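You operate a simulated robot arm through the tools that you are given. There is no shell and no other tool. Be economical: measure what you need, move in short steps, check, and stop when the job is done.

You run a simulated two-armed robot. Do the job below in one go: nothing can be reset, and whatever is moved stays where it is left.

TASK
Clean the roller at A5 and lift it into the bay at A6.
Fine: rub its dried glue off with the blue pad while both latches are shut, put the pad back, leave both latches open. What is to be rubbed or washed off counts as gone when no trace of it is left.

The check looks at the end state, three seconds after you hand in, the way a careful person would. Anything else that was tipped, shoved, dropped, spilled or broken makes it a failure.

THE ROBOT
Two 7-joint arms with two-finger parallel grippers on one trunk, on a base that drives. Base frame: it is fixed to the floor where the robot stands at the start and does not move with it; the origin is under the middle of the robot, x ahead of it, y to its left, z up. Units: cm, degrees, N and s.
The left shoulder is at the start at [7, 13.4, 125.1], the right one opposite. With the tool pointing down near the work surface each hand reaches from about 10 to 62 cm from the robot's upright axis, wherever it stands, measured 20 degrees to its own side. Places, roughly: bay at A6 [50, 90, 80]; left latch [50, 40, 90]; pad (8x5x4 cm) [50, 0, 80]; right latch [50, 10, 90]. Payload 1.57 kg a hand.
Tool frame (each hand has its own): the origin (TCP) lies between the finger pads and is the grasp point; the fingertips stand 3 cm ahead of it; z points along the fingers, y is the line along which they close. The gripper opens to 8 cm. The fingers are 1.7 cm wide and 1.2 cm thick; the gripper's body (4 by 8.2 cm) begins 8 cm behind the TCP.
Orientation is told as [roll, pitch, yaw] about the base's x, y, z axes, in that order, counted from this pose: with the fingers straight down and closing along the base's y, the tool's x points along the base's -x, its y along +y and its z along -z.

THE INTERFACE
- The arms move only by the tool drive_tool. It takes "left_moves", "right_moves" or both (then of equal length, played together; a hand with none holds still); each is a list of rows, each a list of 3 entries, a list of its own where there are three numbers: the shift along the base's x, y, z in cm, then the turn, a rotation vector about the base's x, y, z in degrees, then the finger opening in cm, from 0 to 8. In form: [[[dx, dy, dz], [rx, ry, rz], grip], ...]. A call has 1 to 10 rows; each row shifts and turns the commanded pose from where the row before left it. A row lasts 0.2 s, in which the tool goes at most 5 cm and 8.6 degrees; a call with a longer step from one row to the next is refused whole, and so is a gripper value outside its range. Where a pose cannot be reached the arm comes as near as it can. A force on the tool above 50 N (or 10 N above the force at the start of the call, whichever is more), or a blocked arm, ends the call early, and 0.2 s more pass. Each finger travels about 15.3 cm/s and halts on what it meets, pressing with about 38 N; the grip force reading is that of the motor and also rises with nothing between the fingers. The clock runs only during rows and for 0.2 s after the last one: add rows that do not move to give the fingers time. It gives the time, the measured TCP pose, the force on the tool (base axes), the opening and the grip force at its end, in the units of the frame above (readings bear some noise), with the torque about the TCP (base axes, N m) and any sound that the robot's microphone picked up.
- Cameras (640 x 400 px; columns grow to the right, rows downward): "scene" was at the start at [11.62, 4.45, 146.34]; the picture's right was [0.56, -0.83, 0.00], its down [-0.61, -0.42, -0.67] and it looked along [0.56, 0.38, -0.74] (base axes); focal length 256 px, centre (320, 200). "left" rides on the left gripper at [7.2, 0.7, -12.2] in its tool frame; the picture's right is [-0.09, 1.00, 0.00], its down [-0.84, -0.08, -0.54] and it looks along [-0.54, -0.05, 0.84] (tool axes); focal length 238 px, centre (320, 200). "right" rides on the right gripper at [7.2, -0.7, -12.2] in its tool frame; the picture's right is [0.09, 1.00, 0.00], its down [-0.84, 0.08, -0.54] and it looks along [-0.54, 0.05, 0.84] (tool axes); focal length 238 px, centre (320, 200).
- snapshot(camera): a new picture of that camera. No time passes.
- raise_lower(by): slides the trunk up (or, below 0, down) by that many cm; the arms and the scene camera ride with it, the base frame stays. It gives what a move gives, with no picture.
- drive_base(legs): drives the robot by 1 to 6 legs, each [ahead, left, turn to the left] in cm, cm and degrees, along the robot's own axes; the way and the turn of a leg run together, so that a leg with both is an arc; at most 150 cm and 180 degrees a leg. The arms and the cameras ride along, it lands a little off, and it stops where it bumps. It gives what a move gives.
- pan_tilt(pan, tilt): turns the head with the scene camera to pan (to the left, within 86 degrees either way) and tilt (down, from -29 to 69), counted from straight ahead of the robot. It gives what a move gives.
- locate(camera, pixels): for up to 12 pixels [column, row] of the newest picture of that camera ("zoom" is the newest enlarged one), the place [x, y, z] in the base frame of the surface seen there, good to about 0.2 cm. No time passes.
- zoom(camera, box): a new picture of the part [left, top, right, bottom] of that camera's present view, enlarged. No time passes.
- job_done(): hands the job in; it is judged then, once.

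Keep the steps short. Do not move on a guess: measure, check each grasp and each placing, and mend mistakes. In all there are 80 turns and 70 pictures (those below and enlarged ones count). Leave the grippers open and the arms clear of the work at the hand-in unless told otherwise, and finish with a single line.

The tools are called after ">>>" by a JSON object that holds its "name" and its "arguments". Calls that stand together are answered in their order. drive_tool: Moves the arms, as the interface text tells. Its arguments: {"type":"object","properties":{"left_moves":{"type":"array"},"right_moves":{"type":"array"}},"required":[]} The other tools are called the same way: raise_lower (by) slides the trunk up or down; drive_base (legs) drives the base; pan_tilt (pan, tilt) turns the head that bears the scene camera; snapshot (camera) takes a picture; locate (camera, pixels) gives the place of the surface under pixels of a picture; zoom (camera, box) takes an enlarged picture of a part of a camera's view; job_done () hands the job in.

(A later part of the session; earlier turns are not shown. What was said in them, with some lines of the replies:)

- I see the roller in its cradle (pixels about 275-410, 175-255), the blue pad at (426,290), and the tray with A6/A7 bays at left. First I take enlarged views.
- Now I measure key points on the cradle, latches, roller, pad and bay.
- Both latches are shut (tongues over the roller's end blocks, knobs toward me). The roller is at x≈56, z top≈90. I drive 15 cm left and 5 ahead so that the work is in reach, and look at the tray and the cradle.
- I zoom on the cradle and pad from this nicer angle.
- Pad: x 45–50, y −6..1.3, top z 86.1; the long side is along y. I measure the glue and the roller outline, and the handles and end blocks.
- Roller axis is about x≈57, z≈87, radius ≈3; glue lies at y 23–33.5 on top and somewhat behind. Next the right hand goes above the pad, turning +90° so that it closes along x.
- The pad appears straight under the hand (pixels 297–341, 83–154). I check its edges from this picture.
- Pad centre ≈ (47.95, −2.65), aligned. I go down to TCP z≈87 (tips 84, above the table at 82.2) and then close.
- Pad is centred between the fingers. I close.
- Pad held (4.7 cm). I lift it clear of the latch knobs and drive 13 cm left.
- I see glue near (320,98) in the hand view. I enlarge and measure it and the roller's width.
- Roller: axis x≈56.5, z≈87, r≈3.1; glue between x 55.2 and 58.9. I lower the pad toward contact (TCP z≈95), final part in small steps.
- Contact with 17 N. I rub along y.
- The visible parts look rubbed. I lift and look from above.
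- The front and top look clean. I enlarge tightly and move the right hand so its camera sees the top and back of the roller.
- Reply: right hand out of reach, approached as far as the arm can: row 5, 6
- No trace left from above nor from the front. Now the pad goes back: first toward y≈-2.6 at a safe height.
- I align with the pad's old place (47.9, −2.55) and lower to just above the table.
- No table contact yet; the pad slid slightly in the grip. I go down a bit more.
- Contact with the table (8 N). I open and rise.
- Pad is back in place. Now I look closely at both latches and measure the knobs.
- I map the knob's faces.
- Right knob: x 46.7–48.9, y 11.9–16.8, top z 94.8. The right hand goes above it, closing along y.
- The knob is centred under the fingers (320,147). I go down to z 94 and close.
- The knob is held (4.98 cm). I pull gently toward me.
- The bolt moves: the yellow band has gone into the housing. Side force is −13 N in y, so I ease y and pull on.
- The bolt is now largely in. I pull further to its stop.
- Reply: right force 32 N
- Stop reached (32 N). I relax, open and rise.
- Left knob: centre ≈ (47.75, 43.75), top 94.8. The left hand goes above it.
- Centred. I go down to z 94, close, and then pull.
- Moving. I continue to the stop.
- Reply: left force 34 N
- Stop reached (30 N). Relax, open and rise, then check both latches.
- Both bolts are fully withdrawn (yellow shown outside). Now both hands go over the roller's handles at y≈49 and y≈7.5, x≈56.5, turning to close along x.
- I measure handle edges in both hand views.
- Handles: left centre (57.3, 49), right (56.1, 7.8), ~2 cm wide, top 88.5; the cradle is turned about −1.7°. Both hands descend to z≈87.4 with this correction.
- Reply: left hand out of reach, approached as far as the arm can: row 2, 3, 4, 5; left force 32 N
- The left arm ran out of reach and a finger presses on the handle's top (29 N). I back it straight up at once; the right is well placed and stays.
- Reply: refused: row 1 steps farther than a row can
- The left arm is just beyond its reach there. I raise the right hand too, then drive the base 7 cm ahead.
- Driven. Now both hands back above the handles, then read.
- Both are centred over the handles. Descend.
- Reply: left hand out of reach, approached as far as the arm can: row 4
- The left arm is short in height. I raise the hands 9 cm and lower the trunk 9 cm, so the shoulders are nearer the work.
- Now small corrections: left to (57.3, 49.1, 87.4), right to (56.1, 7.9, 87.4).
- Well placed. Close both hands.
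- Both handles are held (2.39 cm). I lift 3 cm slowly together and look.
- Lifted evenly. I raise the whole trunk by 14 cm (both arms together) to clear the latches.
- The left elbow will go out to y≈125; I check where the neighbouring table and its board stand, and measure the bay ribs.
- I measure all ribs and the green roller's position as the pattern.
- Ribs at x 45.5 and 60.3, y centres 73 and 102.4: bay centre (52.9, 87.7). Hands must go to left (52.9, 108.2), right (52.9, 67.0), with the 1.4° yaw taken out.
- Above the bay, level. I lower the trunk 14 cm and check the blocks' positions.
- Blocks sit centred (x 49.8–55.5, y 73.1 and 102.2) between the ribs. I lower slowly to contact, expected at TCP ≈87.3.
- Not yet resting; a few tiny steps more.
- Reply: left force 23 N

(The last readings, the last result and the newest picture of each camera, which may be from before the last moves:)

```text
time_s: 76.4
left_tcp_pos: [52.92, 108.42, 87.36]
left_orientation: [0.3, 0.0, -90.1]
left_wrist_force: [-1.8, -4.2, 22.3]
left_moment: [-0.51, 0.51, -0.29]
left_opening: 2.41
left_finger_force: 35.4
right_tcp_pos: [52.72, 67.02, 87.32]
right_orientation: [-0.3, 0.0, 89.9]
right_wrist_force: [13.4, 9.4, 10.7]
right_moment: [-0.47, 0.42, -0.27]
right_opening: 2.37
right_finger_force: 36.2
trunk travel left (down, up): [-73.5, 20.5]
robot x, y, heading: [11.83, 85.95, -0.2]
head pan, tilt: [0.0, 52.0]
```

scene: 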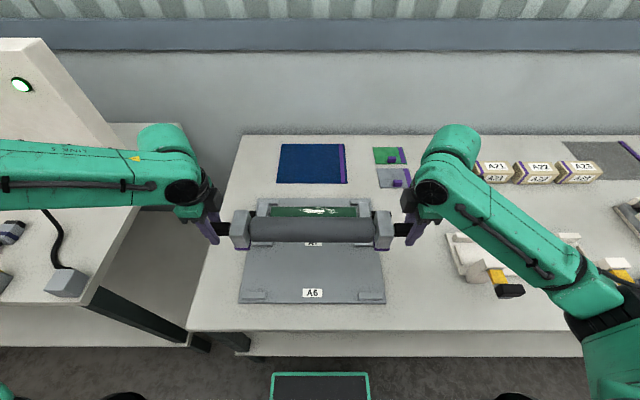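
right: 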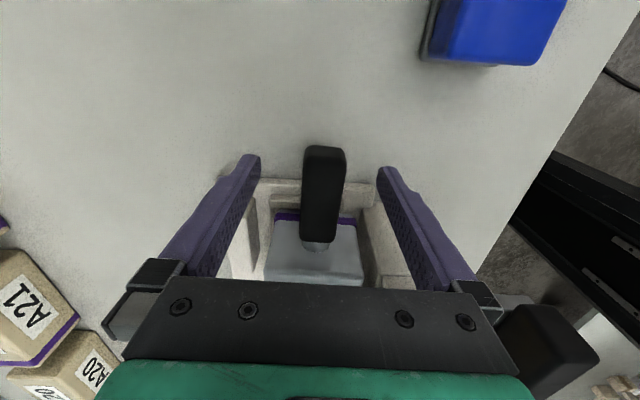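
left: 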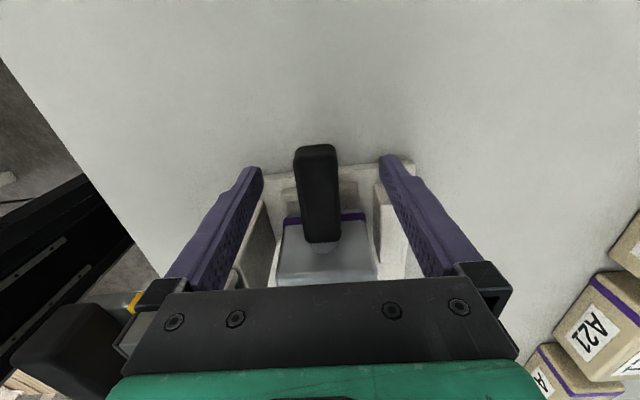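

The roller rests on the tray. I ease slightly up, open both hands together, and wait.

>>> {"name": "drive_tool", "arguments": {"left_moves": [[[0, 0, 0.15], [0, 0, 0], 0.5], [[0, 0, 0], [0, 0, 0], 3.5], [[0, 0, 0], [0, 0, 0], 6], [[0, 0, 0], [0, 0, 0], 8], [[0, 0, 0], [0, 0, 0], 8]], "right_moves": [[[0, 0, 0.15], [0, 0, 0], 0.5], [[0, 0, 0], [0, 0, 0], 3.5], [[0, 0, 0], [0, 0, 0], 6], [[0, 0, 0], [0, 0, 0], 8], [[0, 0, 0], [0, 0, 0], 8]]}}

>>> {"name": "drive_tool", "arguments": {"left_moves": [[[0, 0, 2], [0, 0, 0], 8], [[0, 0, 4], [0, 0, 0], 8], [[0, 0, 4], [0, 0, 0], 8], [[0, 0, 4], [0, 0, 0], 8], [[0, 0, 4], [0, 0, 0], 8], [[0, 0, 0], [0, 0, 0], 8]], "right_moves": [[[0, 0, 2], [0, 0, 0], 8], [[0, 0, 4], [0, 0, 0], 8], [[0, 0, 4], [0, 0, 0], 8], [[0, 0, 4], [0, 0, 0], 8], [[0, 0, 4], [0, 0, 0], 8], [[0, 0, 0], [0, 0, 0], 8]]}}

>>> {"name": "snapshot", "arguments": {"camera": "scene"}}

>>> {"name": "zoom", "arguments": {"camera": "scene", "box": [210, 210, 430, 347]}}

>>> {"name": "zoom", "arguments": {"camera": "right", "box": [220, 100, 420, 290]}}

```text
time_s: 77.6
left_tcp_pos: [52.76, 108.3, 87.31]
left_orientation: [-0.1, -0.1, -89.9]
left_wrist_force: [0.2, 0.5, 0.0]
left_moment: [-0.02, -0.01, -0.02]
left_opening: 7.99
left_finger_force: 0.0
right_tcp_pos: [52.58, 67.09, 87.29]
right_orientation: [0.1, 0.0, 90.0]
right_wrist_force: [-0.9, 0.1, 0.5]
right_moment: [0.02, 0.02, 0.02]
right_opening: 7.99
right_finger_force: 0.1
trunk travel left (down, up): [-73.5, 20.5]
robot x, y, heading: [12.24, 86.19, 0.0]
head pan, tilt: [0.0, 52.0]
```

```text
time_s: 79.0
left_tcp_pos: [52.97, 108.32, 105.23]
left_orientation: [-0.1, 0.0, -89.9]
left_wrist_force: [-0.4, 0.4, 0.3]
left_moment: [-0.02, 0.02, 0.03]
left_opening: 7.99
left_finger_force: 0.0
right_tcp_pos: [52.71, 66.96, 105.17]
right_orientation: [0.2, 0.0, 89.9]
right_wrist_force: [0.0, 0.0, -0.3]
right_moment: [0.04, 0.06, 0.0]
right_opening: 8.0
right_finger_force: 0.0
trunk travel left (down, up): [-73.5, 20.5]
robot x, y, heading: [11.91, 85.79, 0.1]
head pan, tilt: [0.0, 52.0]
```

```text
16 pictures are left
```

scene: 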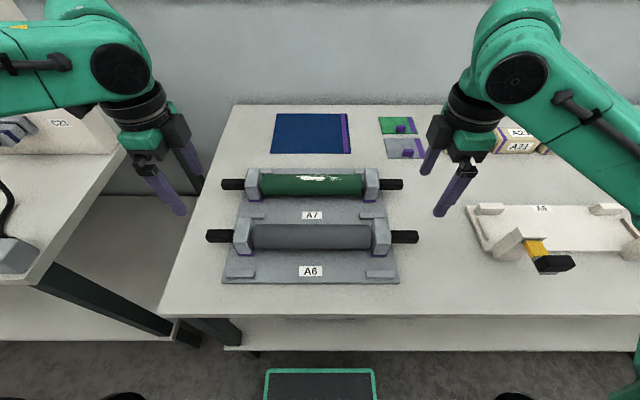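

```text
2.91 times, centred on (320, 278) of scene
```

zoom: 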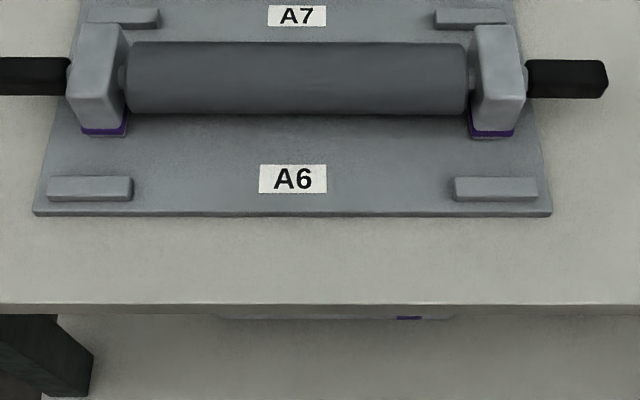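

```text
2.11 times, centred on (320, 195) of right
```

zoom: 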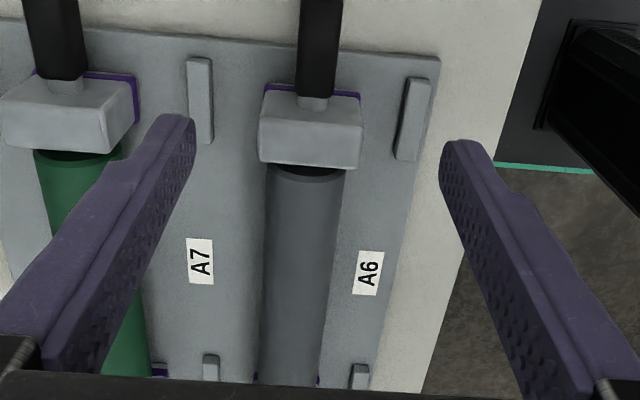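

The roller sits in A6, clean. I raise the trunk and back off, then check latches and pad.

>>> {"name": "raise_lower", "arguments": {"by": 15}}

>>> {"name": "drive_base", "arguments": {"legs": [[-12, 0, 0]]}}

>>> {"name": "pan_tilt", "arguments": {"pan": -45, "tilt": 35}}

>>> {"name": "snapshot", "arguments": {"camera": "scene"}}

```text
time_s: 80.7
left_tcp_pos: [52.98, 108.25, 120.32]
left_orientation: [0.1, 0.0, -90.0]
left_wrist_force: [0.2, -1.4, 0.9]
left_moment: [0.02, -0.01, 0.05]
left_opening: 7.97
left_finger_force: 0.1
right_tcp_pos: [52.66, 67.02, 120.18]
right_orientation: [0.1, 0.0, 90.0]
right_wrist_force: [0.7, -0.4, 0.4]
right_moment: [-0.02, -0.01, 0.03]
right_opening: 8.02
right_finger_force: 0.1
trunk travel left (down, up): [-88.5, 5.5]
robot x, y, heading: [11.89, 86.14, 0.1]
head pan, tilt: [0.0, 52.0]
```

```text
time_s: 82.0
left_tcp_pos: [41.2, 108.39, 120.17]
left_orientation: [-0.2, -0.1, -90.0]
left_wrist_force: [0.3, 1.0, 0.3]
left_moment: [-0.02, -0.01, 0.01]
left_opening: 8.0
left_finger_force: 0.0
right_tcp_pos: [40.98, 67.09, 120.13]
right_orientation: [0.3, 0.0, 90.0]
right_wrist_force: [0.7, 0.2, 0.2]
right_moment: [-0.04, 0.02, 0.01]
right_opening: 7.98
right_finger_force: 0.1
trunk travel left (down, up): [-88.5, 5.5]
robot x, y, heading: [-0.52, 85.88, 0.1]
head pan, tilt: [0.0, 52.0]
```

```text
time_s: 83.1
left_tcp_pos: [40.96, 108.39, 120.19]
left_orientation: [0.0, 0.0, -90.0]
left_wrist_force: [0.8, -0.2, -1.0]
left_moment: [-0.04, -0.01, -0.01]
left_opening: 7.98
left_finger_force: 0.0
right_tcp_pos: [40.73, 67.12, 120.26]
right_orientation: [0.0, 0.0, 89.9]
right_wrist_force: [-0.8, -0.2, 0.5]
right_moment: [0.01, 0.02, -0.05]
right_opening: 8.0
right_finger_force: 0.1
trunk travel left (down, up): [-88.5, 5.5]
robot x, y, heading: [0.09, 85.84, 0.0]
head pan, tilt: [-45.0, 35.0]
```

```text
13 pictures are left
```

scene: 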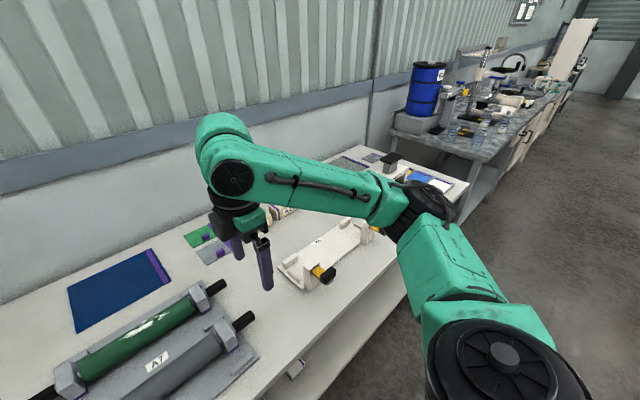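

>>> {"name": "zoom", "arguments": {"camera": "scene", "box": [260, 200, 400, 300]}}

>>> {"name": "zoom", "arguments": {"camera": "scene", "box": [100, 290, 280, 400]}}

```text
4.00 times, centred on (330, 250) of scene
```

zoom: 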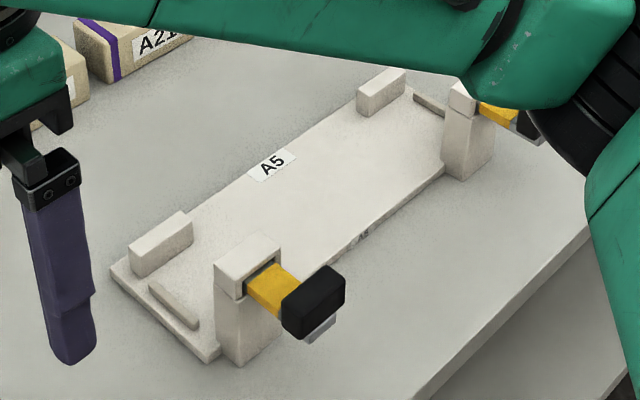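

```text
3.56 times, centred on (190, 345) of scene
```

zoom: 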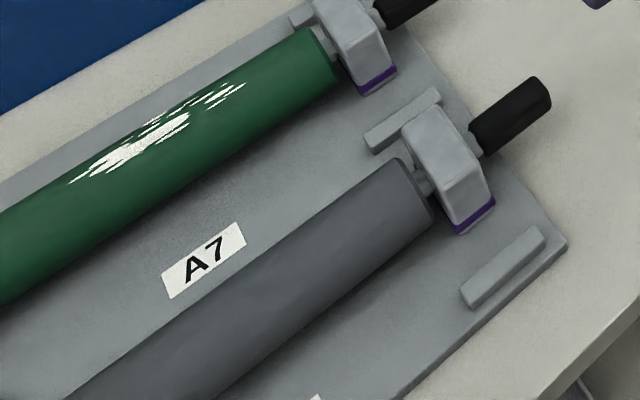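

Both latches are open, the roller is clean and seated in A6, the pad is back, and the arms are clear. I hand in.

>>> {"name": "job_done", "arguments": {}}

```text
The job is handed in.
```

The A5 roller was rubbed clean of glue with the latches shut and now sits in bay A6, with the blue pad back in its place, both latches open, and the grippers open and clear.
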